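You operate a simulated robot arm through the tools that you are given. There is no shell and no other tool. Be economical: measure what you need, move in short steps, check, and stop when the job is done.

The job below is to be done with a simulated robot arm. You get a single attempt, and the scene is never put back.

TASK
Put two of the grey vials from the cream bench in the green crate. Open the left sink door, fetch the short jug from the left cupboard under the basin and set it on the slate bench, then shut the door. Take the full teal carton and leave it on the slate bench. Put one of the cards from the slate bench on top of the white box. Open the dehumidifier door, take the tall jug and leave it on the top of the island bench and shut the door again. Lift the tilt stand open. Any order will do. Set down upright: short jug, full teal carton, tall jug.
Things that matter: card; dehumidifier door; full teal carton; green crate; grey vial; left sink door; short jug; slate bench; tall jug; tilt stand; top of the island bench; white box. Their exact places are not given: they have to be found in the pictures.

The check looks at the end state, three seconds after you hand in, the way a careful person would. Anything else that was tipped, shoved, dropped, spilled or broken makes it a failure.

THE ROBOT
A 7-joint arm with a two-finger parallel gripper on a trunk, on a base that drives. Base frame: it is fixed to the floor where the robot stands at the start and does not move with it; the origin is under the middle of the robot, x ahead of it, y to its left, z up; the surface under the hand at the start is at about z = 0.88. Lengths are in m, angles in degrees, forces in N, time in s.
With the tool pointing down near the work surface it reaches from about 0.18 to 0.72 m from the robot's upright axis, wherever it stands. Its first joint turns from -166.0 to 166.0 degrees. Places, roughly: card [1.5, 6, 1]; dehumidifier door [3.2, 1.5, 0.6]; full teal carton [3.5, 5.25, 0.75]; green crate (39x22x13 cm) [0.7, -0.1, 0.9]; grey vial [1, -0.25, 1]; left sink door [3, 3.7, 0.4]; short jug (9x14x11 cm) [3.2, 3.7, 0.3]; slate bench [1.4, 6.1, 0.9]; tall jug (9x14x13 cm) [3.3, 1.5, 0.5]; tilt stand [-1.1, 2.1, 0.9]; top of the island bench [1.1, 2.7, 0.9]; white box (10x12x8 cm) [-1.3, 5.4, 0.9]. Payload 1.57 kg.
The tool frame sits at the grasp point between the pads (the TCP): z along the fingers, y along the line on which they close. The tips reach 0.03 m beyond it. The gripper opens to 0.11 m. The fingers are 0.024 m wide and 0.012 m thick; the gripper's body (0.048 by 0.112 m) begins 0.078 m behind the TCP.
Orientation is that of the tool frame in the base frame, as a unit quaternion [x, y, z, w]. With the fingers straight down and closing along the base's y, the tool's x points along the base's -x, its y along +y and its z along -z.

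THE INTERFACE
- The arm moves only by the tool send_rows. Its argument "motion" is a list that holds one entry, the list of rows, each a list of 7 numbers: the closure in counts, from 0 (fully open) to 255 (shut), then the shift along the tool's x, y, z in units of 250 mm (1.0 is 250 mm), then the turn, a rotation vector about the tool's x, y, z in units of 45 degrees (1.0 is 45 degrees). In form: [[[grip, dx, dy, dz, ax, ay, az], ...]]. A call has 1 to 10 rows; each row is the pose to reach, as a shift and turn from the pose commanded when the call began, along the tool's axes at that moment. A call with a number of a shift or a turn outside -1 to 1 is refused whole. A row lasts 0.2 s, in which the tool goes at most 0.05 m and 8.6 degrees; a call with a longer step from one row to the next is refused whole, and so is a gripper value outside its range. A pose out of reach is approached as far as the arm can. The call stops where the force on the tool passes 40 N (or 10 N more than at its start, if that is more) or the arm is blocked; 0.2 s more then pass. Each finger travels about 0.045 m/s and halts on what it meets, pressing with about 42 N; the grip force reading is that of the motor and also rises with nothing between the fingers. The clock runs only during rows and for 0.2 s after the last one: add rows that repeat a pose to give the fingers time. It gives the time, the measured TCP pose, the force on the tool (base axes), the opening and the grip force at its end, in the units of the frame above (readings bear some noise), with the torque about the TCP (base axes, N m) and any sound that the robot's microphone picked up, and new pictures: "views" is both (left out), scene, wrist or none.
- Cameras (640 x 400 px; columns grow to the right, rows downward): "scene" is now at [0.0045, 0.0981, 1.5265]; the picture's right is [-0.50, -0.87, 0.00], its down [-0.49, 0.28, -0.83] and it looks along [0.72, -0.41, -0.56] (base axes); focal length 251 px, centre (320, 200). "wrist" rides on the gripper at [0.07, 0.016, -0.141] in the tool frame; the picture's right is [-0.23, 0.97, 0.00], its down [-0.86, -0.20, -0.48] and it looks along [-0.47, -0.11, 0.88] (tool axes); focal length 222 px, centre (320, 200).
- move_column(by): slides the trunk up (or, below 0, down) by that many m; the arm and the scene camera ride with it, the base frame stays. It gives what a move gives, with no picture.
- base_move(legs): drives the robot by 1 to 6 legs, each [ahead, turn to the left] in m and degrees, along the robot's own axes; the way and the turn of a leg run together, so that a leg with both is an arc; at most 1.5 m and 180 degrees a leg. The arm and the cameras ride along, it lands a little off, and it stops where it bumps. It gives what a move gives, and a new picture of the scene camera.
- head_to(pan, tilt): turns the head with the scene camera to pan (to the left, within 155 degrees either way) and tilt (down, from -29 to 69), counted from straight ahead of the robot. It gives what a move gives, and a new picture of the scene camera.
- probe_pixels(camera, pixels): for up to 12 pixels [column, row] of the newest picture of that camera ("zoom" is the newest enlarged one), the place [x, y, z] in the base frame of the surface seen there, good to about 0.002 m, but the place of the scene camera against the robot may be out by one fixed shift of up to 0.025 m in any direction. No time passes.
- close_up(camera, box): a new picture of the part [left, top, right, bottom] of that camera's present view, enlarged. No time passes.
- hand_in(): hands the job in; it is judged then, once.

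Go step by step. Measure first, check grasps and placings, and put right what went wrong. The budget is 329 turns and 360 pictures, counting those below and the enlarged ones. Unless the task says otherwise, let go and move clear before handing in, and close with one line.

The tools are called by a JSON object that holds its "api" and its "payload". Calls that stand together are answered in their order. send_rows: Moves the arm, as the interface text tells. Its arguments: {"type":"object","properties":{"motion":{"type":"array"},"views":{"type":"string","enum":["both","scene","wrist","none"]}},"required":["motion"]} The other tools are called the same way: move_column (by) slides the trunk up or down; base_move (legs) drives the base; head_to (pan, tilt) turns the head that bears the scene camera; probe_pixels (camera, pixels) gives the place of the surface under pixels of a picture; close_up (camera, box) takes an enlarged picture of a part of a camera's view; hand_in () hands the job in.

At the start:

```text
t: 0.0
tcp_pos: [0.4417, -0.2145, 1.2219]
ee_rot: [0.0, 1.0, 0.001, 0.0]
wrist_force: [-0.2, 0.1, 0.0]
torque: [0.02, 0.02, -0.01]
opening: 0.1098
grasp_force: 0.0
trunk travel left (down, up): [-0.45, 0.14]
robot x, y, heading: [0.0007, -0.0034, -0.1]
head pan, tilt: [-29.8, 34.4]
```

scene: 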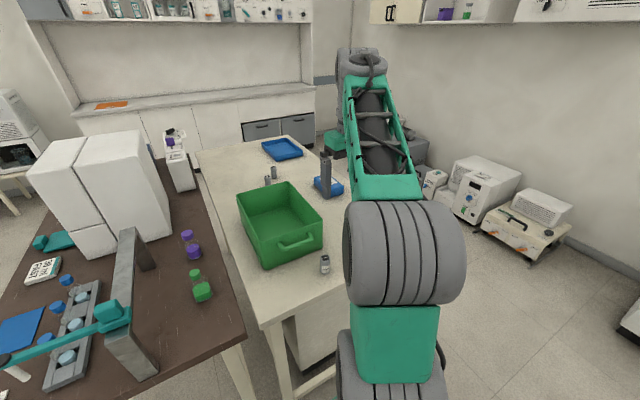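
wrist: 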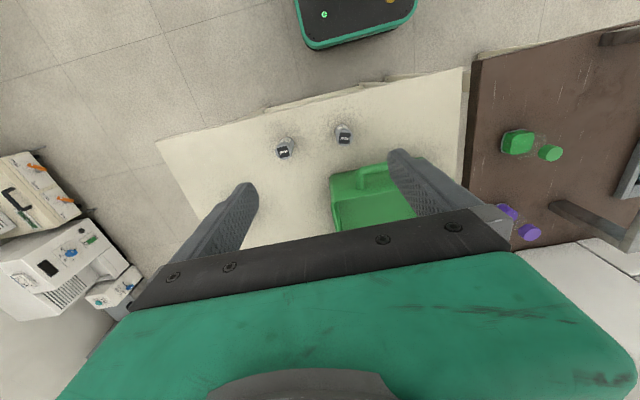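

The wrist picture shows two grey vials at (283,150) and (343,135), with the green crate beyond; I'll measure them.

{"api": "probe_pixels", "payload": {"camera": "wrist", "pixels": [[283, 150], [343, 135], [375, 178], [350, 210], [460, 90], [250, 130], [284, 140], [345, 128]]}}

{"api": "probe_pixels", "payload": {"camera": "scene", "pixels": [[326, 262], [268, 182], [275, 172], [270, 215], [238, 197], [265, 265], [322, 235], [285, 184], [325, 175], [330, 300]]}}

{"api": "close_up", "payload": {"camera": "scene", "box": [220, 120, 360, 290]}}

{"api": "close_up", "payload": {"camera": "wrist", "box": [240, 80, 440, 240]}}

```text
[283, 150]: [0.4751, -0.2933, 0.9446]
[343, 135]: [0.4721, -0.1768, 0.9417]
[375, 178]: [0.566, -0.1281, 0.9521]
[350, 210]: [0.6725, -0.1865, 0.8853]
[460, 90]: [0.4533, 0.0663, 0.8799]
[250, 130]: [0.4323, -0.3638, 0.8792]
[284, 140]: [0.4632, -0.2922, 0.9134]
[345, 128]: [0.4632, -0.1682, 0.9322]
```

```text
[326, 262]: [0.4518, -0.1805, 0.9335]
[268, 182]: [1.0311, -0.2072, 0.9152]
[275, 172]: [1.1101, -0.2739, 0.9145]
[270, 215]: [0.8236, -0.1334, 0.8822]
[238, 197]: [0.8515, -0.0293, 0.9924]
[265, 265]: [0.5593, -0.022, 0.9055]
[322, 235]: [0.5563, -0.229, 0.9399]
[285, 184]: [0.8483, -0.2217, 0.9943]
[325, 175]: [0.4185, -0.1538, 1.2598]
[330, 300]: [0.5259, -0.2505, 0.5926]
```

```text
2.35 times, centred on (290, 205) of scene
```

zoom: 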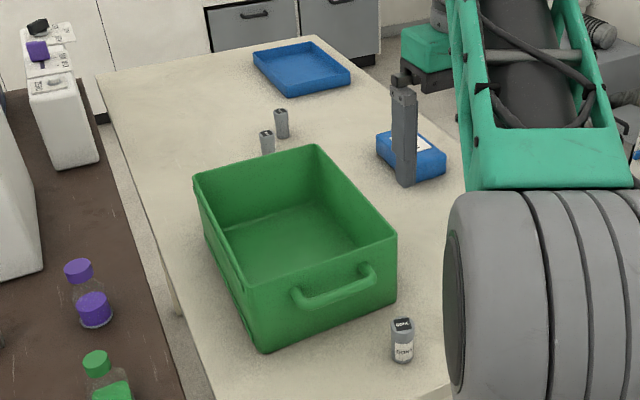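

```text
2.50 times, centred on (340, 160) of wrist
```

zoom: 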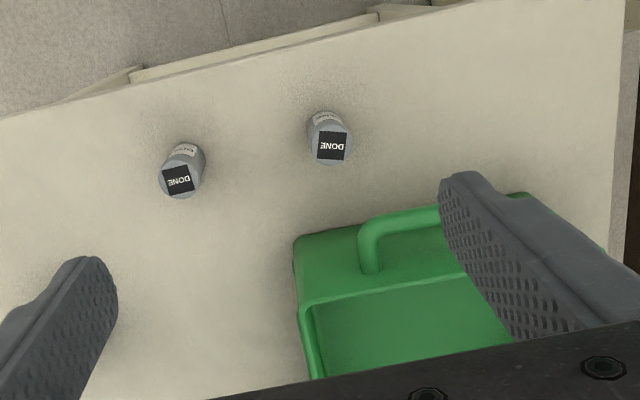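

Near vials carry a "DONE" label; the far ones at (268,182),(275,172) need a closer look.

{"api": "close_up", "payload": {"camera": "scene", "box": [255, 155, 295, 195]}}

{"api": "close_up", "payload": {"camera": "scene", "box": [305, 245, 345, 285]}}

{"api": "head_to", "payload": {"pan": 0, "tilt": 20}}

{"api": "head_to", "payload": {"pan": 60, "tilt": 20}}

{"api": "head_to", "payload": {"pan": 120, "tilt": 20}}

```text
10.00 times, centred on (275, 175) of scene
```

zoom: 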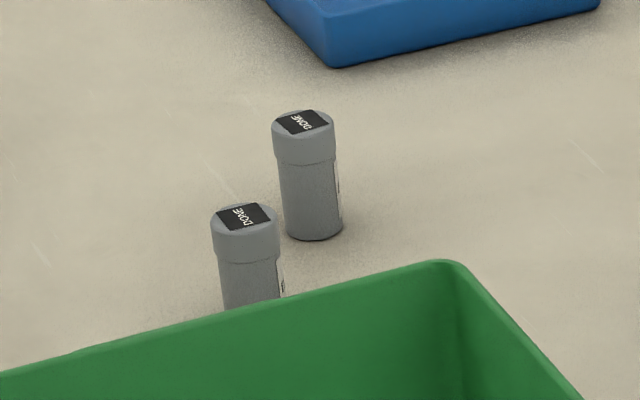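

```text
10.00 times, centred on (325, 265) of scene
```

zoom: 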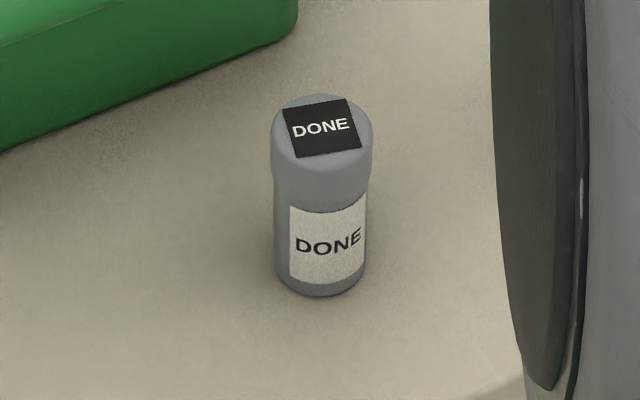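

```text
t: 0.9
tcp_pos: [0.4428, -0.2143, 1.2214]
ee_rot: [-0.001, 1.0, 0.0, 0.0]
wrist_force: [1.4, 1.0, -0.1]
torque: [0.01, 0.01, 0.02]
opening: 0.1099
grasp_force: 0.0
trunk travel left (down, up): [-0.45, 0.14]
robot x, y, heading: [-0.0002, -0.0029, 0.0]
head pan, tilt: [0.0, 20.0]
```

scene: 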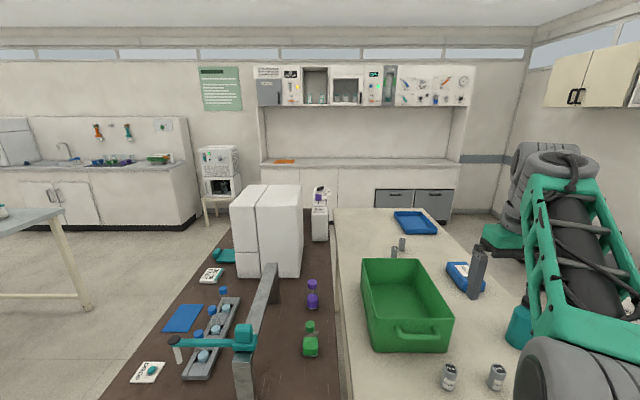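

```text
t: 2.2
tcp_pos: [0.4421, -0.2137, 1.2211]
ee_rot: [-0.001, 1.0, 0.0, 0.0]
wrist_force: [0.0, -0.3, 0.3]
torque: [0.02, 0.01, 0.0]
opening: 0.1098
grasp_force: 0.1
trunk travel left (down, up): [-0.45, 0.14]
robot x, y, heading: [0.0002, -0.005, 0.4]
head pan, tilt: [60.0, 20.0]
```

scene: 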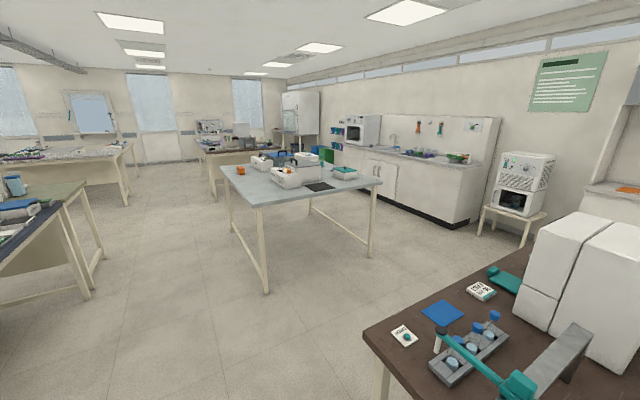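

```text
t: 3.5
tcp_pos: [0.4416, -0.2139, 1.2217]
ee_rot: [-0.001, 1.0, 0.0, 0.0]
wrist_force: [0.5, 0.4, 0.7]
torque: [0.01, -0.02, -0.01]
opening: 0.1102
grasp_force: 0.0
trunk travel left (down, up): [-0.45, 0.14]
robot x, y, heading: [-0.0013, -0.0029, 0.1]
head pan, tilt: [120.0, 20.0]
```

scene: 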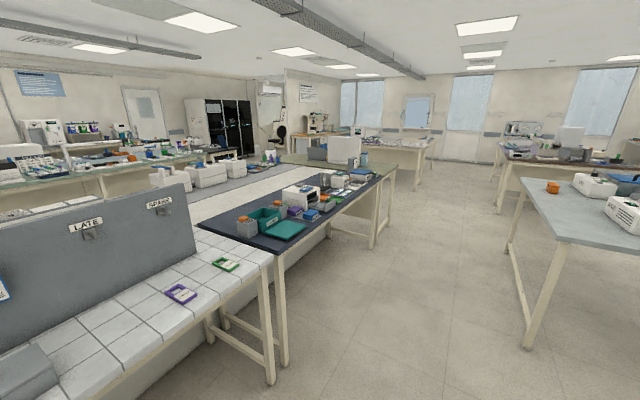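

All vials carry the same label, so the two near ones do. Moving above vial A at (0.475,-0.293).

{"api": "send_rows", "payload": {"motion": [[[60, -0.07, -0.16, 0.07, 0, 0, 0], [90, -0.132, -0.314, 0.15, 0, 0, 0], [90, -0.132, -0.314, 0.34, 0, 0, 0], [90, -0.132, -0.314, 0.52, 0, 0, 0], [90, -0.132, -0.314, 0.7, 0, 0, 0], [90, -0.132, -0.314, 0.8, 0, 0, 0], [90, -0.132, -0.314, 0.8, 0, 0, 0]]], "views": "wrist"}}

{"api": "head_to", "payload": {"pan": -20, "tilt": 45}}

```text
t: 5.2
tcp_pos: [0.476, -0.2914, 1.0206]
ee_rot: [0.0, 1.0, 0.0, 0.0]
wrist_force: [0.0, -0.5, 1.1]
torque: [0.0, 0.02, -0.03]
opening: 0.0712
grasp_force: 0.1
trunk travel left (down, up): [-0.45, 0.14]
robot x, y, heading: [0.0042, -0.0064, 0.0]
head pan, tilt: [120.0, 20.0]
```

wrist: 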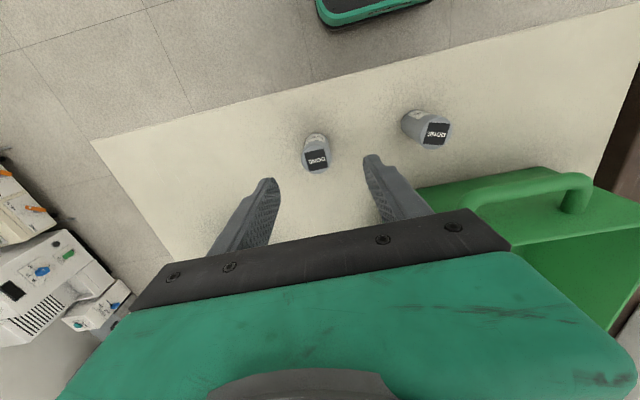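

```text
t: 7.4
tcp_pos: [0.4767, -0.2911, 1.0225]
ee_rot: [-0.001, 1.0, 0.0, 0.0]
wrist_force: [1.2, -0.3, 0.1]
torque: [0.01, 0.0, 0.0]
opening: 0.071
grasp_force: 0.0
trunk travel left (down, up): [-0.45, 0.14]
robot x, y, heading: [-0.0012, -0.0055, -0.1]
head pan, tilt: [-20.0, 45.0]
```

scene: 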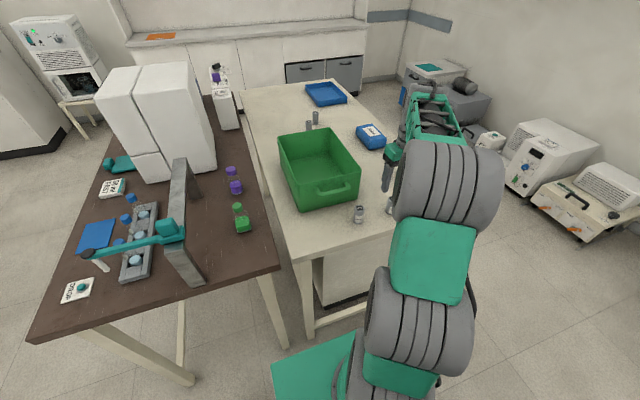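

{"api": "probe_pixels", "payload": {"camera": "wrist", "pixels": [[316, 158], [318, 145], [437, 134], [305, 155], [330, 155], [590, 180], [478, 200]]}}

{"api": "probe_pixels", "payload": {"camera": "scene", "pixels": [[359, 210], [280, 135], [298, 208], [360, 175], [333, 130], [320, 170]]}}

```text
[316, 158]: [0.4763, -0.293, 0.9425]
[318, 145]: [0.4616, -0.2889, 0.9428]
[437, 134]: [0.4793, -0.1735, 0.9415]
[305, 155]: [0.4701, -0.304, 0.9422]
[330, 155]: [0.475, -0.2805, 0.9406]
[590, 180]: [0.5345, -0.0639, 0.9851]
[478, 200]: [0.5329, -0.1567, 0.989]
```

```text
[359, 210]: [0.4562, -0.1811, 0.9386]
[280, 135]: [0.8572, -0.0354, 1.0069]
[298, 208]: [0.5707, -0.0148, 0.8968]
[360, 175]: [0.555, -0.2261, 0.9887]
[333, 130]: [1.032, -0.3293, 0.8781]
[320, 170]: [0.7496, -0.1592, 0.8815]
```

Vial A is centered at about (0.474,-0.292); descend and grip.

{"api": "send_rows", "payload": {"motion": [[[90, 0.008, 0, 0.18, 0, 0, 0], [90, 0.008, 0, 0.34, 0, 0, 0], [90, 0.008, 0, 0.39, 0, 0, 0], [255, 0.008, 0, 0.39, 0, 0, 0], [255, 0.008, 0, 0.39, 0, 0, 0], [255, 0.008, 0, 0.39, 0, 0, 0], [255, 0.008, 0, 0.39, 0, 0, 0], [255, 0.008, 0, 0.25, 0, 0, 0], [255, 0.008, 0, 0.06, 0, 0, 0], [255, 0.008, 0, -0.13, 0, 0, 0]]], "views": "wrist"}}

```text
t: 9.6
tcp_pos: [0.4732, -0.2925, 1.0554]
ee_rot: [-0.002, 1.0, 0.0, -0.001]
wrist_force: [0.1, 0.0, -0.3]
torque: [0.03, 0.01, -0.02]
opening: 0.0306
grasp_force: 40.0
trunk travel left (down, up): [-0.45, 0.14]
robot x, y, heading: [0.0012, -0.0012, 0.0]
head pan, tilt: [-20.0, 45.0]
```

wrist: 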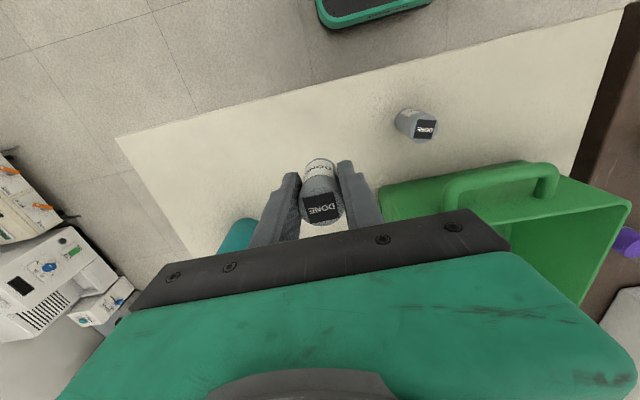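

Vial A is held; carry it over the crate.

{"api": "send_rows", "payload": {"motion": [[[255, 0, 0, -0.14, 0, 0, 0], [255, -0.125, 0.115, -0.14, 0, 0, 0], [255, -0.25, 0.23, -0.14, 0, 0, 0], [255, -0.374, 0.345, -0.14, 0, 0, 0], [255, -0.5, 0.46, -0.14, 0, 0, 0], [255, -0.624, 0.575, -0.14, 0, 0, 0], [255, -0.748, 0.69, -0.14, 0, 0, 0], [255, -0.748, 0.69, -0.14, 0, 0, 0]]], "views": "both"}}

```text
t: 11.4
tcp_pos: [0.6594, -0.1171, 1.0907]
ee_rot: [-0.001, 1.0, 0.0, 0.0]
wrist_force: [0.1, -0.3, 0.3]
torque: [-0.01, 0.06, -0.02]
opening: 0.0305
grasp_force: 39.6
trunk travel left (down, up): [-0.45, 0.14]
robot x, y, heading: [0.0002, -0.0049, -0.0]
head pan, tilt: [-20.0, 45.0]
```

scene: 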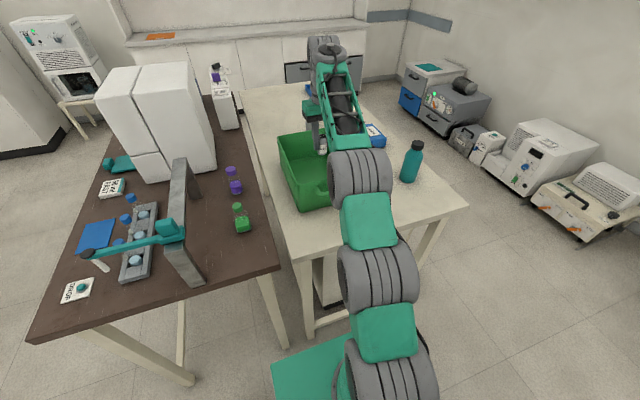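
wrist: 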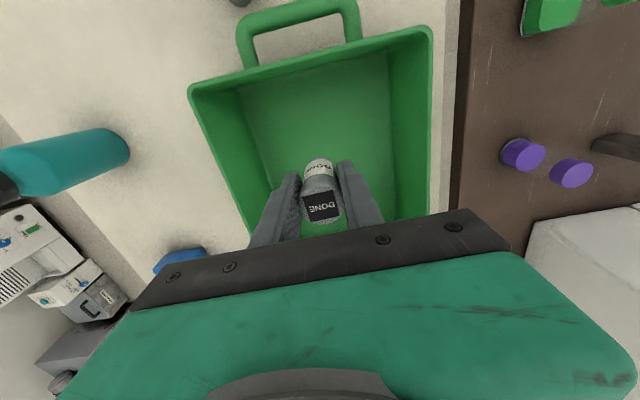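

{"api": "send_rows", "payload": {"motion": [[[255, 0, 0, 0.19, 0, 0, 0], [255, 0, 0, 0.38, 0, 0, 0], [255, 0, 0, 0.56, 0, 0, 0], [255, 0, 0, 0.625, 0, 0, 0], [255, 0, 0, 0.625, 0, 0, 0], [110, 0, 0, 0.625, 0, 0, 0], [110, 0, 0, 0.625, 0, 0, 0], [110, 0, 0, 0.45, 0, 0, 0], [110, 0, 0, 0.26, 0, 0, 0], [110, 0, 0, 0.07, 0, 0, 0]]], "views": "wrist"}}

```text
t: 13.6
tcp_pos: [0.6606, -0.1189, 1.0687]
ee_rot: [-0.002, 1.0, 0.0, -0.001]
wrist_force: [-0.9, -0.8, 0.6]
torque: [-0.01, 0.01, 0.02]
opening: 0.0626
grasp_force: 0.1
trunk travel left (down, up): [-0.45, 0.14]
robot x, y, heading: [0.0017, -0.0041, -0.0]
head pan, tilt: [-20.0, 45.0]
```

wrist: 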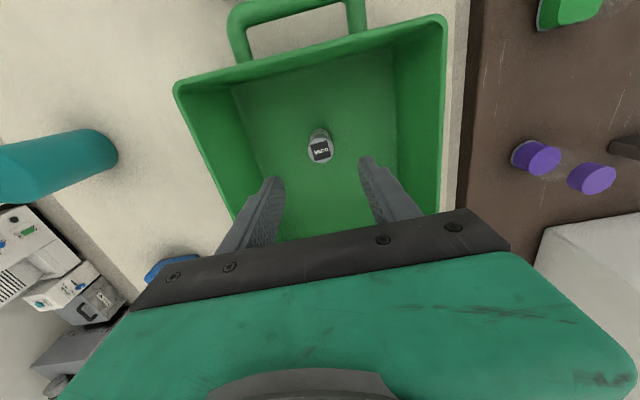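

{"api": "send_rows", "payload": {"motion": [[[110, 0, 0, -0.08, 0, 0, 0], [110, 0.19, -0.055, -0.08, 0, 0, 0], [110, 0.38, -0.11, -0.08, 0, 0, 0], [110, 0.56, -0.165, -0.08, 0, 0, 0], [110, 0.734, -0.222, -0.08, 0, 0, 0], [110, 0.734, -0.222, 0.1, 0, 0, 0], [110, 0.734, -0.222, 0.2, 0, 0, 0], [110, 0.734, -0.222, 0.2, 0, 0, 0]]], "views": "wrist"}}

```text
t: 15.4
tcp_pos: [0.4743, -0.1744, 1.0239]
ee_rot: [-0.001, 1.0, 0.0, 0.0]
wrist_force: [0.1, 0.5, 0.7]
torque: [0.0, -0.03, -0.01]
opening: 0.0626
grasp_force: 0.1
trunk travel left (down, up): [-0.45, 0.14]
robot x, y, heading: [0.0003, -0.0028, 0.1]
head pan, tilt: [-20.0, 45.0]
```

wrist: 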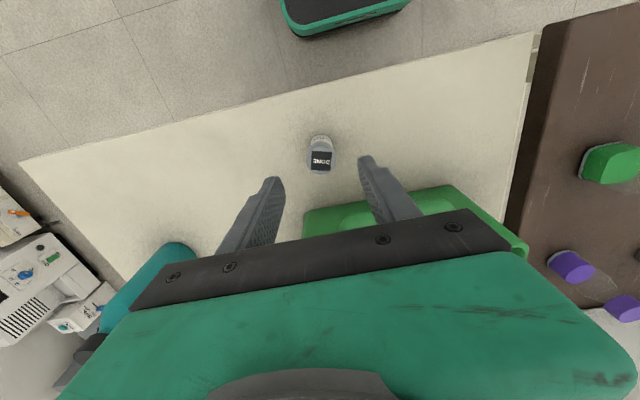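

{"api": "send_rows", "payload": {"motion": [[[110, -0.01, 0.005, 0.18, 0, 0, 0], [110, -0.01, 0.005, 0.34, 0, 0, 0], [110, -0.01, 0.005, 0.392, 0, 0, 0], [255, -0.01, 0.005, 0.392, 0, 0, 0], [255, -0.01, 0.005, 0.392, 0, 0, 0], [255, -0.01, 0.005, 0.392, 0, 0, 0], [255, -0.01, 0.005, 0.392, 0, 0, 0], [255, -0.01, 0, 0.25, 0, 0, 0], [255, -0.01, 0, 0.06, 0, 0, 0], [255, -0.01, 0, -0.13, 0, 0, 0]]], "views": "wrist"}}

```text
t: 17.6
tcp_pos: [0.4793, -0.1756, 1.0543]
ee_rot: [-0.001, 1.0, 0.002, 0.0]
wrist_force: [0.4, -1.1, -0.3]
torque: [-0.04, 0.0, 0.03]
opening: 0.0299
grasp_force: 39.8
trunk travel left (down, up): [-0.45, 0.14]
robot x, y, heading: [0.0011, -0.0044, 0.1]
head pan, tilt: [-20.0, 45.0]
```

wrist: 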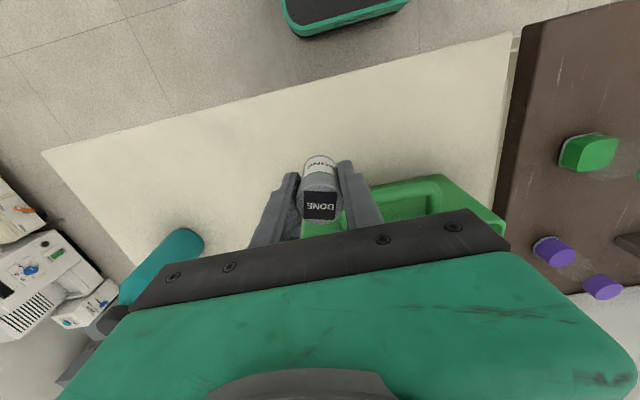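

{"api": "send_rows", "payload": {"motion": [[[255, 0, 0, -0.14, 0, 0, 0], [255, -0.18, 0.065, -0.14, 0, 0, 0], [255, -0.36, 0.13, -0.14, 0, 0, 0], [255, -0.532, 0.2, -0.14, 0, 0, 0], [255, -0.532, 0.2, -0.14, 0, 0, 0], [255, -0.532, 0.2, 0.05, 0, 0, 0], [255, -0.532, 0.2, 0.24, 0, 0, 0], [255, -0.532, 0.2, 0.42, 0, 0, 0], [255, -0.532, 0.2, 0.482, 0, 0, 0], [255, -0.532, 0.2, 0.482, 0, 0, 0]]], "views": "wrist"}}

{"api": "send_rows", "payload": {"motion": [[[130, 0, 0, 0, 0, 0, 0], [130, 0, 0, 0, 0, 0, 0], [130, 0, 0, -0.18, 0, 0, 0], [130, 0, 0, -0.36, 0, 0, 0], [110, 0, 0, -0.55, 0, 0, 0], [110, 0, 0, -0.74, 0, 0, 0], [110, 0, 0, -0.93, 0, 0, 0]]], "views": "wrist"}}

```text
t: 19.8
tcp_pos: [0.6142, -0.1251, 0.9331]
ee_rot: [-0.001, 1.0, 0.0, 0.0]
wrist_force: [-0.6, 1.4, -0.4]
torque: [-0.02, 0.01, -0.03]
opening: 0.0301
grasp_force: 39.4
trunk travel left (down, up): [-0.45, 0.14]
robot x, y, heading: [-0.0005, -0.0024, -0.1]
head pan, tilt: [-20.0, 45.0]
```

wrist: 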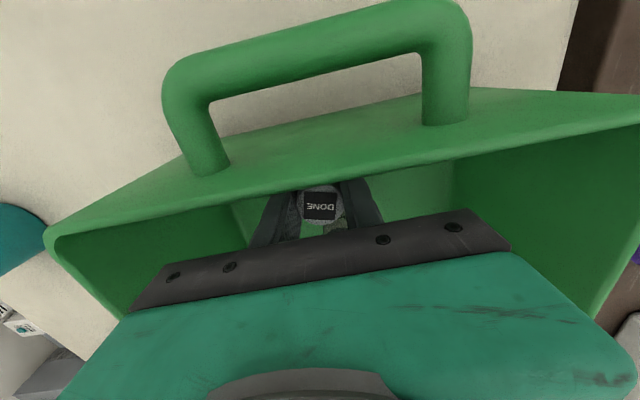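

```text
t: 21.4
tcp_pos: [0.6148, -0.1284, 1.1631]
ee_rot: [0.0, 1.0, 0.0, -0.001]
wrist_force: [-0.1, 0.6, 1.0]
torque: [0.02, -0.03, 0.02]
opening: 0.0626
grasp_force: 0.0
trunk travel left (down, up): [-0.45, 0.14]
robot x, y, heading: [0.0007, -0.0008, 0.2]
head pan, tilt: [-20.0, 45.0]
```

wrist: 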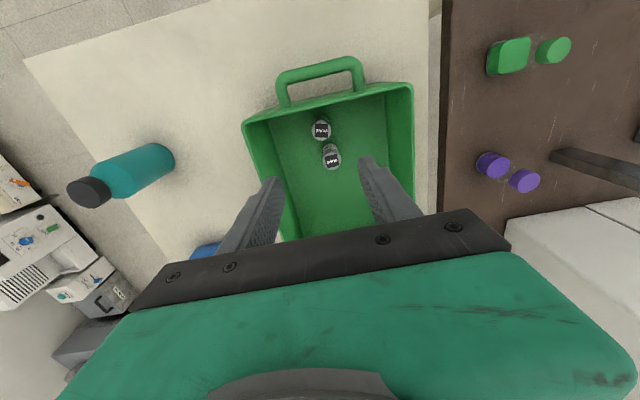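

Both vials stand in the crate (pixels 321,129 and 331,158). Now raise and retract the arm for driving and look around.

{"api": "send_rows", "payload": {"motion": [[[110, 0, 0, -0.15, 0, 0, 0], [110, 0.15, 0.07, -0.25, 0, 0, 0], [110, 0.3, 0.14, -0.35, 0, 0, 0], [110, 0.45, 0.21, -0.42, 0, 0, 0], [110, 0.6, 0.28, -0.49, 0, 0, 0], [110, 0.75, 0.35, -0.56, 0, 0, 0], [110, 0.88, 0.42, -0.63, 0, 0, 0], [110, 1.0, 0.5, -0.7, 0, 0, 0], [110, 1.0, 0.5, -0.7, 0, 0, 0]]], "views": "none"}}

{"api": "head_to", "payload": {"pan": 75, "tilt": 30}}

{"api": "probe_pixels", "payload": {"camera": "scene", "pixels": [[230, 172], [320, 250], [120, 300], [20, 250], [420, 180], [500, 300], [400, 380], [330, 180], [380, 90], [470, 190], [60, 370], [250, 330]]}}

```text
t: 21.8
tcp_pos: [0.6176, -0.1285, 1.1888]
ee_rot: [-0.001, 1.0, -0.002, 0.014]
wrist_force: [25.7, -5.2, -37.3]
torque: [0.04, 0.43, 0.0]
opening: 0.0625
grasp_force: 0.1
out of reach, approached as far as the arm can: row 1
trunk travel left (down, up): [-0.45, 0.14]
robot x, y, heading: [-0.0025, 0.0002, -0.0]
head pan, tilt: [-20.0, 45.0]
stopped in row 1: the force on the tool passed its limit at 136 N (the readings are from after the stop); the commanded pose is now the measured one
```

```text
t: 23.5
tcp_pos: [0.6178, -0.128, 1.1898]
ee_rot: [0.0, 1.0, -0.002, 0.012]
wrist_force: [32.8, -8.5, -52.7]
torque: [0.14, -0.09, 0.13]
opening: 0.0627
grasp_force: 0.1
trunk travel left (down, up): [-0.45, 0.14]
robot x, y, heading: [0.0006, -0.0012, -0.3]
head pan, tilt: [75.0, 30.0]
```

scene: 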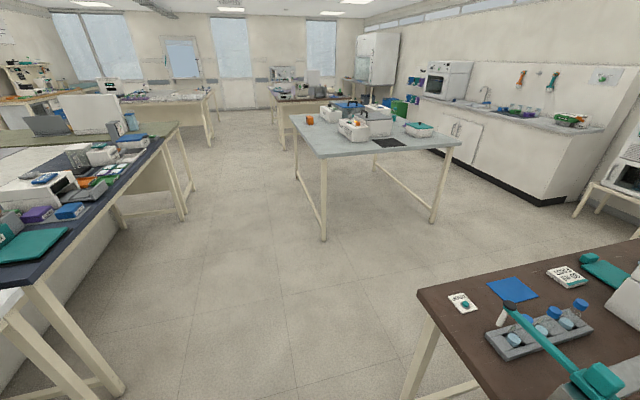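

```text
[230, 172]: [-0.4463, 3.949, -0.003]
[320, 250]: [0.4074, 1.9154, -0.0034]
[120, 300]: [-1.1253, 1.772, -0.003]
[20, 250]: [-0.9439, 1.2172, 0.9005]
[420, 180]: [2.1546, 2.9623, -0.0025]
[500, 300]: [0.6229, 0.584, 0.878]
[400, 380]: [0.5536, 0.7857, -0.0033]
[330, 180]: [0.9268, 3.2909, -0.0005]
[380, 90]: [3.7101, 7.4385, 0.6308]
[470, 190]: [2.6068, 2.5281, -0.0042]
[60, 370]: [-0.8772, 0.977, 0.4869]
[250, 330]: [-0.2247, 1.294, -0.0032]
```

The arm strained at its reach limit going up at full extension; pull inward instead.

{"api": "send_rows", "payload": {"motion": [[[110, 0.08, 0.02, 0.08, 0, 0, 0], [110, 0.2, 0.08, 0.08, 0, 0, 0], [110, 0.35, 0.14, 0.05, 0, 0, 0], [110, 0.5, 0.21, 0.02, 0, 0, 0], [110, 0.65, 0.28, 0, 0, 0, 0], [110, 0.8, 0.35, -0.05, 0, 0, 0], [110, 0.95, 0.42, -0.1, 0, 0, 0]]], "views": "none"}}

```text
t: 25.1
tcp_pos: [0.3787, -0.0249, 1.2083]
ee_rot: [0.001, 1.0, -0.002, 0.01]
wrist_force: [-0.8, -0.4, 0.9]
torque: [0.02, 0.04, 0.01]
opening: 0.0624
grasp_force: 0.1
trunk travel left (down, up): [-0.45, 0.14]
robot x, y, heading: [-0.0018, -0.0015, 0.3]
head pan, tilt: [75.0, 30.0]
```

{"api": "head_to", "payload": {"pan": 150, "tilt": 40}}

{"api": "probe_pixels", "payload": {"camera": "scene", "pixels": [[320, 380], [320, 300], [100, 300], [500, 300], [560, 200], [600, 380], [500, 150], [300, 200]]}}

{"api": "head_to", "payload": {"pan": 100, "tilt": 35}}

{"api": "probe_pixels", "payload": {"camera": "scene", "pixels": [[320, 380], [320, 300], [150, 300], [250, 220], [300, 130], [200, 200], [240, 150], [150, 180], [280, 330], [100, 220]]}}

```text
t: 26.6
tcp_pos: [0.3791, -0.0233, 1.2088]
ee_rot: [0.0, 1.0, -0.002, 0.011]
wrist_force: [-0.4, 0.0, 0.2]
torque: [-0.03, -0.02, 0.0]
opening: 0.0628
grasp_force: 0.0
trunk travel left (down, up): [-0.45, 0.14]
robot x, y, heading: [0.0021, -0.0032, 0.3]
head pan, tilt: [150.0, 40.0]
```

scene: 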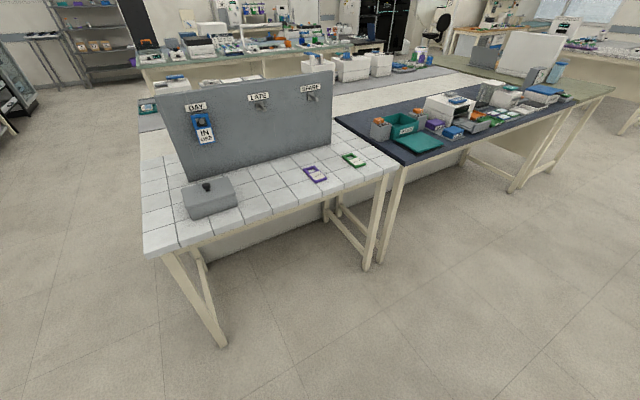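

```text
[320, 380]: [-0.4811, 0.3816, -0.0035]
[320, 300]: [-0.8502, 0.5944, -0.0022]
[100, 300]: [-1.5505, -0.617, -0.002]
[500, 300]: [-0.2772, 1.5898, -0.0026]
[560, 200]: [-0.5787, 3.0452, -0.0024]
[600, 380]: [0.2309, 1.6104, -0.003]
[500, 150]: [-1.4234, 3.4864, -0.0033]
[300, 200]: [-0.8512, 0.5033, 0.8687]
```

```text
t: 27.7
tcp_pos: [0.38, -0.0251, 1.2082]
ee_rot: [0.0, 1.0, -0.002, 0.011]
wrist_force: [0.1, -0.2, -0.4]
torque: [0.0, 0.0, 0.01]
opening: 0.0625
grasp_force: 0.1
trunk travel left (down, up): [-0.45, 0.14]
robot x, y, heading: [-0.0011, 0.0008, -0.1]
head pan, tilt: [100.0, 35.0]
```

scene: 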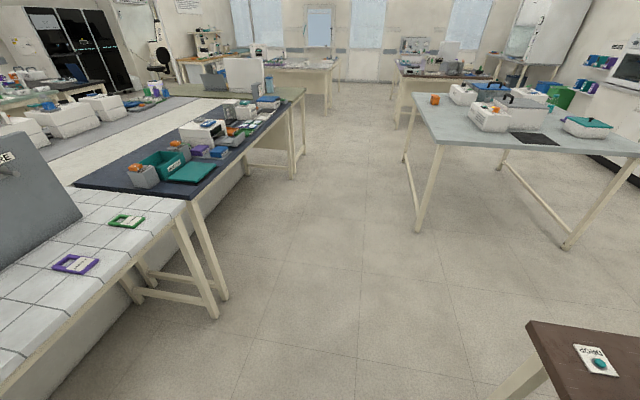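

```text
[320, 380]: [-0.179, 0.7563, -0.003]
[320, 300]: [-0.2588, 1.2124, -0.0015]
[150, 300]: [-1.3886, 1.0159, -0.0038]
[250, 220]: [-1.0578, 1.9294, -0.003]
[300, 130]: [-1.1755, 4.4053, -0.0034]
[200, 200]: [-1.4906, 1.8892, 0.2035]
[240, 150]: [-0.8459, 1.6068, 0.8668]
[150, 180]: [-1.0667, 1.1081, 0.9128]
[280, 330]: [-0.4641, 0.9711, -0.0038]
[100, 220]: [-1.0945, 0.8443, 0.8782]
```

{"api": "close_up", "payload": {"camera": "scene", "box": [120, 40, 320, 190]}}

{"api": "close_up", "payload": {"camera": "scene", "box": [400, 60, 640, 170]}}

{"api": "probe_pixels", "payload": {"camera": "scene", "pixels": [[245, 75], [213, 83], [190, 172], [270, 104], [226, 105], [160, 170], [550, 95], [535, 138], [590, 127], [435, 100]]}}

```text
2.67 times, centred on (220, 115) of scene
```

zoom: 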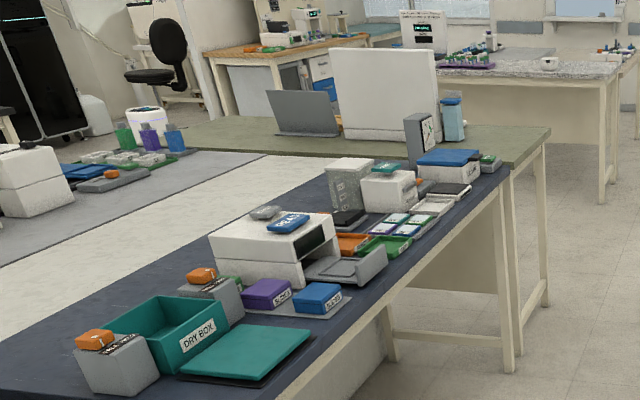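

```text
2.67 times, centred on (520, 115) of scene
```

zoom: 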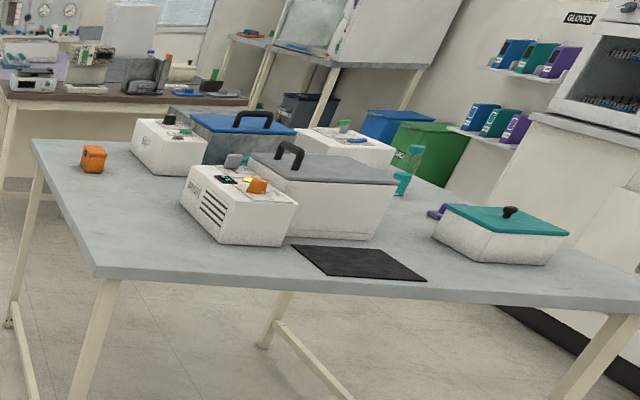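

```text
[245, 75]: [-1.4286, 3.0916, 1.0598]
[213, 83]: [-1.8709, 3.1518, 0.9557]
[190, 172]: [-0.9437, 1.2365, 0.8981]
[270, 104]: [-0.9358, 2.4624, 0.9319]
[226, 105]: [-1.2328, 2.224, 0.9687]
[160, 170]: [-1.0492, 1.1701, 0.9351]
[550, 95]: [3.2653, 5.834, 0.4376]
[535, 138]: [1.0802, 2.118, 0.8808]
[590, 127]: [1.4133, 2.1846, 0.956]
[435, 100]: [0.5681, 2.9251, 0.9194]
```

The tilt stand should lie on the navy bench near (-1.1,2.1). Back off, turn left and drive there.

{"api": "base_move", "payload": {"legs": [[-0.25, 0], [0, 90], [1.0, 0], [1.0, 0], [0, 60]]}}

{"api": "head_to", "payload": {"pan": 30, "tilt": 40}}

```text
t: 45.5
tcp_pos: [-0.5374, 2.2013, 1.209]
ee_rot: [0.965, -0.264, -0.009, -0.005]
wrist_force: [0.6, -0.2, 1.1]
torque: [0.03, 0.01, -0.02]
opening: 0.0627
grasp_force: 0.1
trunk travel left (down, up): [-0.45, 0.14]
robot x, y, heading: [-0.2221, 1.9917, 149.3]
head pan, tilt: [100.0, 35.0]
```

scene: 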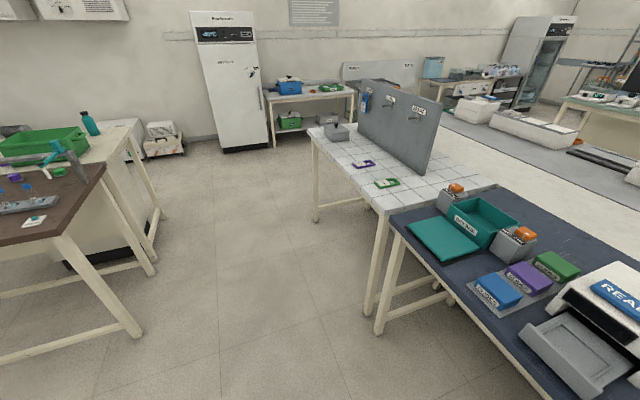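

```text
t: 47.0
tcp_pos: [-0.5372, 2.2015, 1.2086]
ee_rot: [0.965, -0.264, -0.01, -0.004]
wrist_force: [-0.2, 0.8, -0.1]
torque: [-0.01, 0.0, -0.03]
opening: 0.0626
grasp_force: 0.0
trunk travel left (down, up): [-0.45, 0.14]
robot x, y, heading: [-0.2248, 1.9894, 149.0]
head pan, tilt: [30.0, 40.0]
```

scene: 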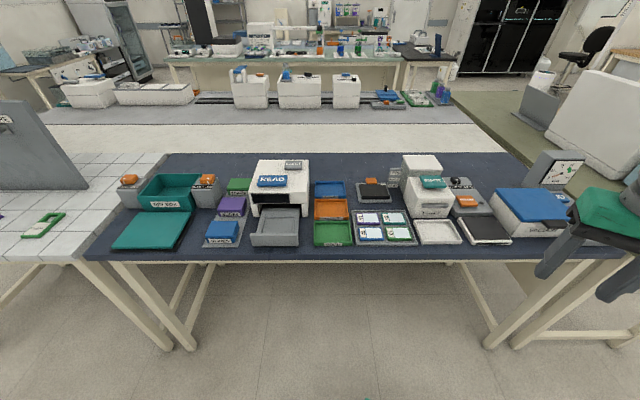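

{"api": "close_up", "payload": {"camera": "scene", "box": [380, 140, 600, 260]}}

{"api": "close_up", "payload": {"camera": "scene", "box": [200, 140, 400, 260]}}

{"api": "probe_pixels", "payload": {"camera": "scene", "pixels": [[535, 205], [500, 195], [530, 232], [485, 230], [440, 232], [383, 228], [275, 225], [332, 232], [430, 197], [465, 202], [373, 190], [400, 258]]}}

```text
2.91 times, centred on (490, 200) of scene
```

zoom: 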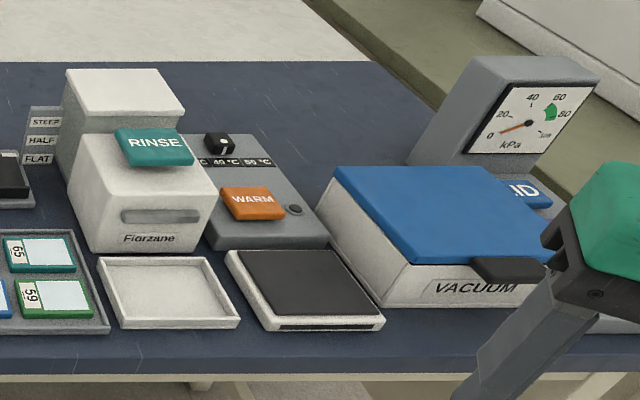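

```text
3.20 times, centred on (300, 200) of scene
```

zoom: 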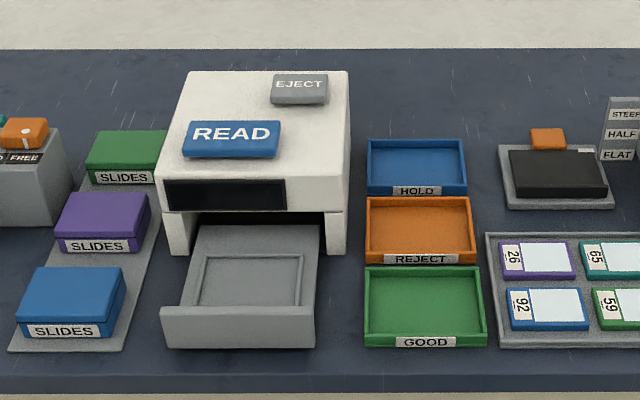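

```text
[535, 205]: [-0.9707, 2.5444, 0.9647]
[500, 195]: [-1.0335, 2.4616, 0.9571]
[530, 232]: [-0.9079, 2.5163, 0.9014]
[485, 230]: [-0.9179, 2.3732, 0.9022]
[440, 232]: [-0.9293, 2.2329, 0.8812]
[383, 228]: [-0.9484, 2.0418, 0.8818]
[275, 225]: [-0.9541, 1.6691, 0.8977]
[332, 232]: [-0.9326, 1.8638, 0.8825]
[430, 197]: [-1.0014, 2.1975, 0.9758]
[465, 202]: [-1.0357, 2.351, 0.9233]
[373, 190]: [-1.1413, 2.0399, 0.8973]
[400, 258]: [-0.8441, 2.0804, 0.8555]
```

The tilt stand is the dark plate at (373,190) with an orange tab and a FLAT/HALF/STEEP scale. Drive closer, facing it.

{"api": "base_move", "payload": {"legs": [[0, 30.5], [0.25, 0]]}}

{"api": "head_to", "payload": {"pan": 0, "tilt": 55}}

```text
t: 50.3
tcp_pos: [-0.8599, 2.0138, 1.2089]
ee_rot: [1.0, -0.001, -0.01, -0.002]
wrist_force: [0.2, 0.2, -0.3]
torque: [0.01, -0.02, -0.02]
opening: 0.0626
grasp_force: 0.1
trunk travel left (down, up): [-0.45, 0.14]
robot x, y, heading: [-0.4797, 1.9872, 179.9]
head pan, tilt: [30.0, 40.0]
```

scene: 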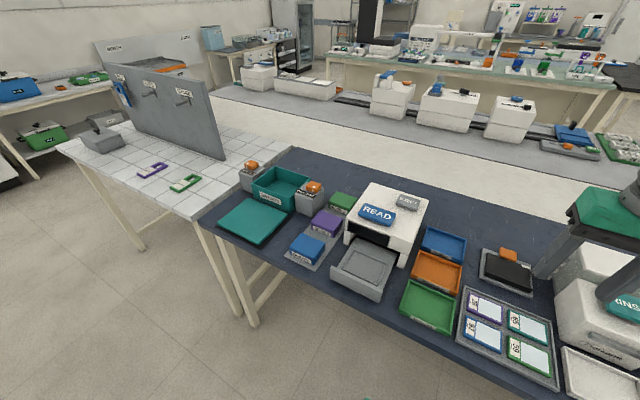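

```text
t: 51.3
tcp_pos: [-0.8595, 2.0143, 1.2082]
ee_rot: [1.0, -0.002, -0.011, -0.001]
wrist_force: [0.2, 0.5, 0.3]
torque: [0.0, 0.04, 0.04]
opening: 0.0624
grasp_force: 0.1
trunk travel left (down, up): [-0.45, 0.14]
robot x, y, heading: [-0.4768, 1.9879, 179.7]
head pan, tilt: [0.0, 55.0]
```

scene: 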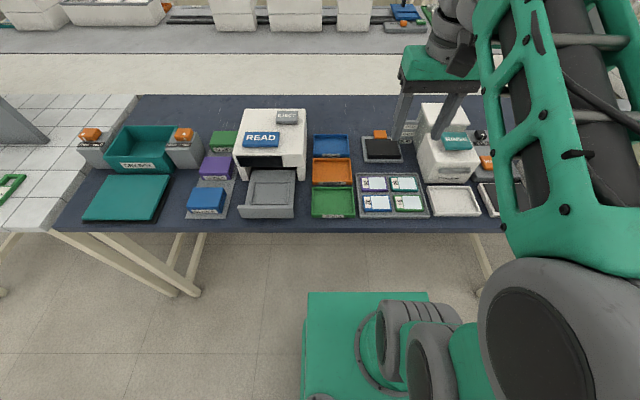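

{"api": "close_up", "payload": {"camera": "scene", "box": [350, 110, 430, 170]}}

{"api": "probe_pixels", "payload": {"camera": "zoom", "pixels": [[240, 160], [180, 310], [360, 310], [260, 270], [150, 240], [370, 240], [460, 130], [500, 130], [470, 230], [200, 370], [380, 370], [250, 210]]}}

```text
6.67 times, centred on (390, 140) of scene
```

zoom: 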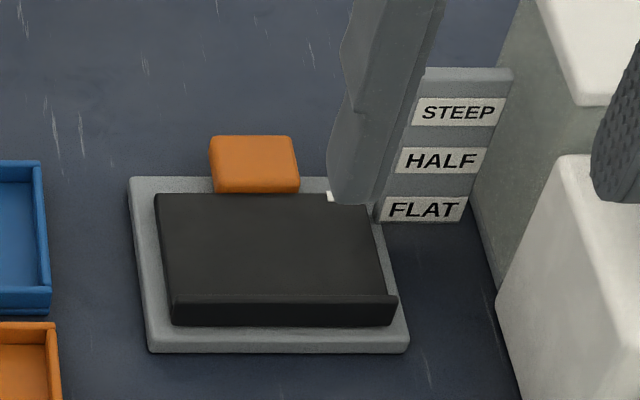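

```text
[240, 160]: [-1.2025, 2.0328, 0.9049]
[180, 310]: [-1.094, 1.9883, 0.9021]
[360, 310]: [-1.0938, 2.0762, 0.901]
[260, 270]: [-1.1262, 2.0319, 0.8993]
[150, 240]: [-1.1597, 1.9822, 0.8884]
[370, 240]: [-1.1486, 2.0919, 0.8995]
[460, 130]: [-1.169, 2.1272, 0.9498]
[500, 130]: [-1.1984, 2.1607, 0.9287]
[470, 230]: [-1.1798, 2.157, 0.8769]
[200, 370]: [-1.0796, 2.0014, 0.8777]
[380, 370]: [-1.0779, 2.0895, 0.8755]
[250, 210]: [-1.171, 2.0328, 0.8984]
```

Forward a little more for reach, then look from the wrist camera.

{"api": "base_move", "payload": {"legs": [[0.06, 0]]}}

{"api": "send_rows", "payload": {"motion": [[[90, -0.15, 0, 0.05, 0, 0, 0], [90, -0.3, 0, 0.1, 0, 0, 0], [90, -0.45, 0, 0.15, 0, 0, 0], [90, -0.6, 0, 0.22, 0, 0, 0], [90, -0.6, 0, 0.4, 0, 0, 0], [90, -0.6, 0, 0.4, 0, 0, 0]]], "views": "wrist"}}

```text
t: 52.2
tcp_pos: [-0.9194, 2.0126, 1.2075]
ee_rot: [1.0, -0.001, -0.01, -0.001]
wrist_force: [0.4, 0.0, -0.9]
torque: [0.04, -0.01, -0.02]
opening: 0.0628
grasp_force: 0.0
trunk travel left (down, up): [-0.45, 0.14]
robot x, y, heading: [-0.5374, 1.9889, 179.9]
head pan, tilt: [0.0, 55.0]
```

scene: 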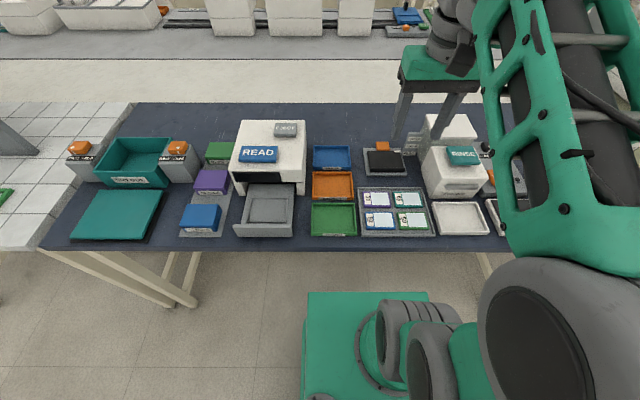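

```text
t: 53.6
tcp_pos: [-1.0704, 2.0137, 1.1091]
ee_rot: [1.0, -0.001, -0.011, -0.001]
wrist_force: [1.2, -0.2, 0.6]
torque: [-0.01, 0.07, 0.01]
opening: 0.0711
grasp_force: 0.1
trunk travel left (down, up): [-0.45, 0.14]
robot x, y, heading: [-0.5413, 1.9895, 179.9]
head pan, tilt: [0.0, 55.0]
```

wrist: 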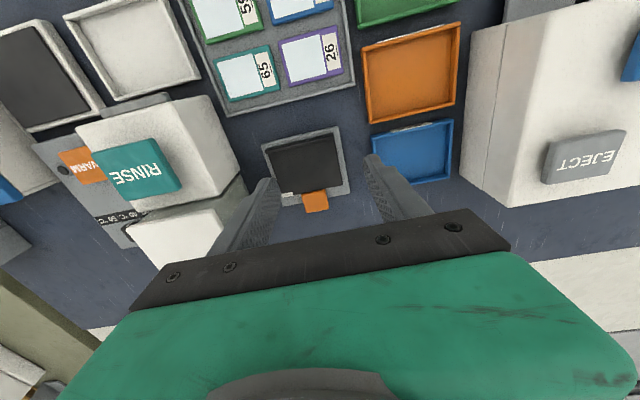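

{"api": "probe_pixels", "payload": {"camera": "wrist", "pixels": [[315, 202], [305, 193], [327, 191], [328, 209], [308, 212], [302, 165], [342, 190], [280, 205], [285, 192], [260, 190], [200, 245], [345, 130]]}}

{"api": "close_up", "payload": {"camera": "wrist", "box": [230, 110, 390, 220]}}

```text
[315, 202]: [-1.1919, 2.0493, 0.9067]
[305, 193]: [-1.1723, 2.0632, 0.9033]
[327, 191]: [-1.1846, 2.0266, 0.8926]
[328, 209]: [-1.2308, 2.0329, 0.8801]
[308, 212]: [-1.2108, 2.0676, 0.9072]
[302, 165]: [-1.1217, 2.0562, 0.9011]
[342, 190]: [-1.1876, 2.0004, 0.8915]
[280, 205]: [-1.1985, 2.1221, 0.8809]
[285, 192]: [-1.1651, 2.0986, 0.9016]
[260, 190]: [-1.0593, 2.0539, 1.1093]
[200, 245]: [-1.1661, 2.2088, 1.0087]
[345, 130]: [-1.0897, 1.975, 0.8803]
```

```text
3.64 times, centred on (310, 165) of wrist
```

zoom: 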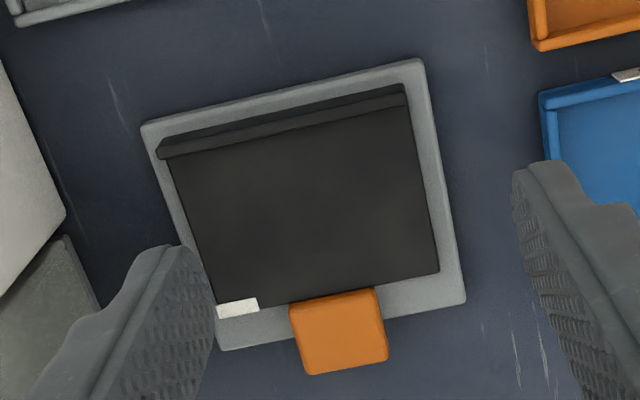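

Tab centre at about (-1.192,2.048), top 0.907. Move above and look again.

{"api": "send_rows", "payload": {"motion": [[[90, -0.15, -0.04, 0.05, 0, 0, 0], [90, -0.3, -0.08, 0.15, 0, 0, 0], [90, -0.45, -0.12, 0.25, 0, 0, 0], [90, -0.542, -0.137, 0.38, 0, 0, 0], [90, -0.542, -0.137, 0.5, 0, 0, 0], [90, -0.542, -0.137, 0.5, 0, 0, 0]]], "views": "wrist"}}

```text
t: 55.0
tcp_pos: [-1.2065, 2.0488, 0.9864]
ee_rot: [1.0, 0.0, -0.009, -0.003]
wrist_force: [-0.1, 0.3, 0.7]
torque: [0.02, 0.04, -0.02]
opening: 0.0713
grasp_force: 0.0
trunk travel left (down, up): [-0.45, 0.14]
robot x, y, heading: [-0.5387, 1.9902, 179.8]
head pan, tilt: [0.0, 55.0]
```

wrist: 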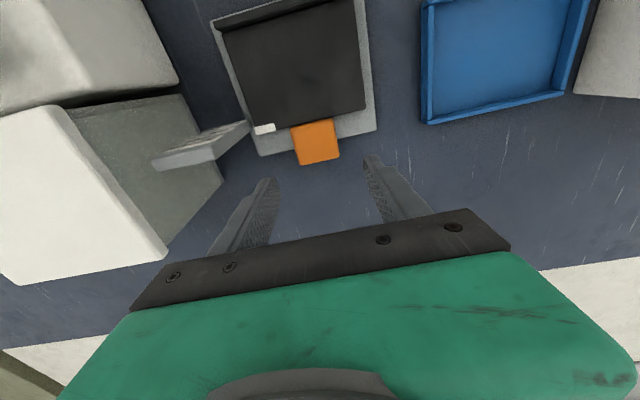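

{"api": "probe_pixels", "payload": {"camera": "wrist", "pixels": [[317, 142], [296, 145], [338, 140], [300, 163], [339, 158], [332, 120], [260, 152], [374, 128], [250, 130], [290, 125]]}}

```text
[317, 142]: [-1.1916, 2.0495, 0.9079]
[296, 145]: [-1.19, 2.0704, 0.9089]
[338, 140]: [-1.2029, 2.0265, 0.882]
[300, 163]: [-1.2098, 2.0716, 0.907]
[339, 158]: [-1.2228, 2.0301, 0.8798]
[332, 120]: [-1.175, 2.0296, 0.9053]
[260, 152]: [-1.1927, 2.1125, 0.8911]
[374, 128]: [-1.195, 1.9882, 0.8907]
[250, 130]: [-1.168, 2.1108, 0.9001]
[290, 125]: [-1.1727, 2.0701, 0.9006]
```

{"api": "send_rows", "payload": {"motion": [[[90, -0.01, -0.004, 0.15, 0, 0, 0], [90, -0.01, -0.004, 0.26, 0, 0, 0], [90, -0.01, -0.004, 0.288, 0, 0, 0], [255, -0.01, -0.004, 0.288, 0, 0, 0], [255, -0.01, -0.004, 0.288, 0, 0, 0], [255, -0.01, -0.004, 0.288, 0, 0, 0], [255, -0.01, -0.004, 0.288, 0, 0, 0]]], "views": "wrist"}}

```text
t: 56.6
tcp_pos: [-1.2121, 2.0508, 0.9188]
ee_rot: [1.0, -0.002, -0.01, -0.001]
wrist_force: [0.8, 1.0, -0.6]
torque: [-0.2, 0.04, -0.24]
opening: 0.0435
grasp_force: 35.0
trunk travel left (down, up): [-0.45, 0.14]
robot x, y, heading: [-0.5402, 1.9897, 180.1]
head pan, tilt: [0.0, 55.0]
```

wrist: 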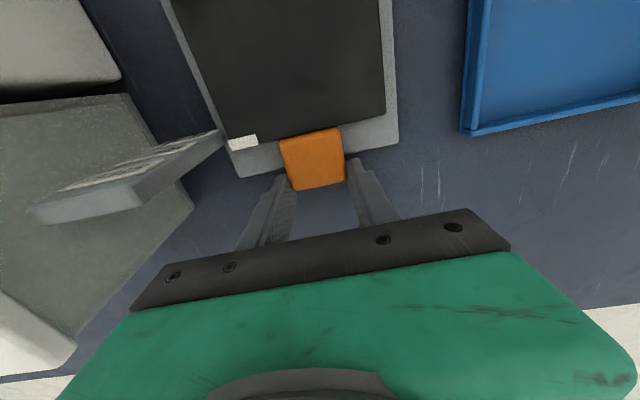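

Tab gripped (opening 0.0435). Lift along an arc about the near hinge, first 24°.

{"api": "send_rows", "payload": {"motion": [[[255, 0.019, 0, -0.067, 0, -0.178, 0], [255, 0.048, 0, -0.13, 0, -0.356, 0], [255, 0.084, 0, -0.19, 0, -0.533, 0], [255, 0.084, 0, -0.19, 0, -0.533, 0]]], "views": "wrist"}}

```text
t: 57.0
tcp_pos: [-1.2129, 2.0499, 0.9234]
ee_rot: [1.0, 0.0, -0.031, -0.003]
wrist_force: [9.6, -2.0, 5.3]
torque: [0.05, -1.05, -0.21]
opening: 0.0432
grasp_force: 45.1
out of reach, approached as far as the arm can: row 1
trunk travel left (down, up): [-0.45, 0.14]
robot x, y, heading: [-0.5377, 1.9907, 179.8]
head pan, tilt: [0.0, 55.0]
stopped in row 1: the force on the tool passed its limit at 57 N (the readings are from after the stop); the commanded pose is now the measured one
```

wrist: 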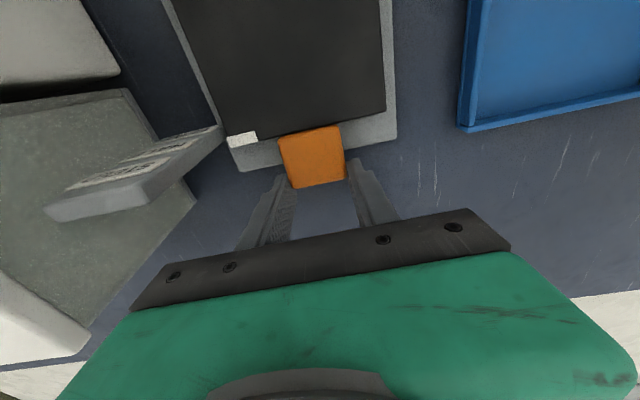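

The rotation hit an arm limit; lift by translation only and let the tab pivot between the pads.

{"api": "send_rows", "payload": {"motion": [[[255, 0.008, 0, -0.04, 0, 0, 0], [255, 0.016, 0, -0.083, 0, 0, 0], [255, 0.03, 0, -0.125, 0, 0, 0], [255, 0.045, 0, -0.161, 0, 0, 0]]], "views": "wrist"}}

```text
t: 58.0
tcp_pos: [-1.2035, 2.0499, 0.9609]
ee_rot: [0.999, 0.001, -0.032, -0.002]
wrist_force: [-16.1, 1.1, -1.6]
torque: [-0.39, 1.17, -0.4]
opening: 0.0441
grasp_force: 45.1
trunk travel left (down, up): [-0.45, 0.14]
robot x, y, heading: [-0.5403, 1.9917, 179.7]
head pan, tilt: [0.0, 55.0]
```

wrist: 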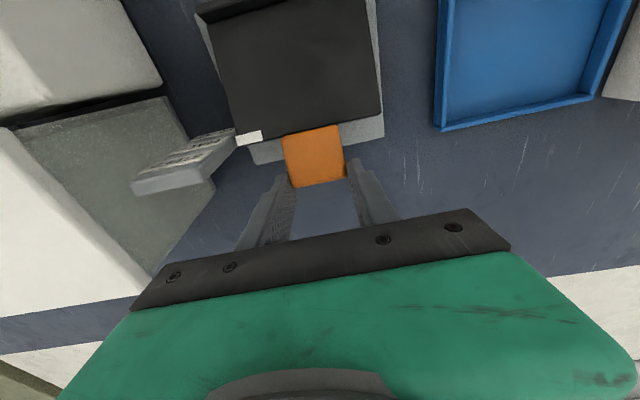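

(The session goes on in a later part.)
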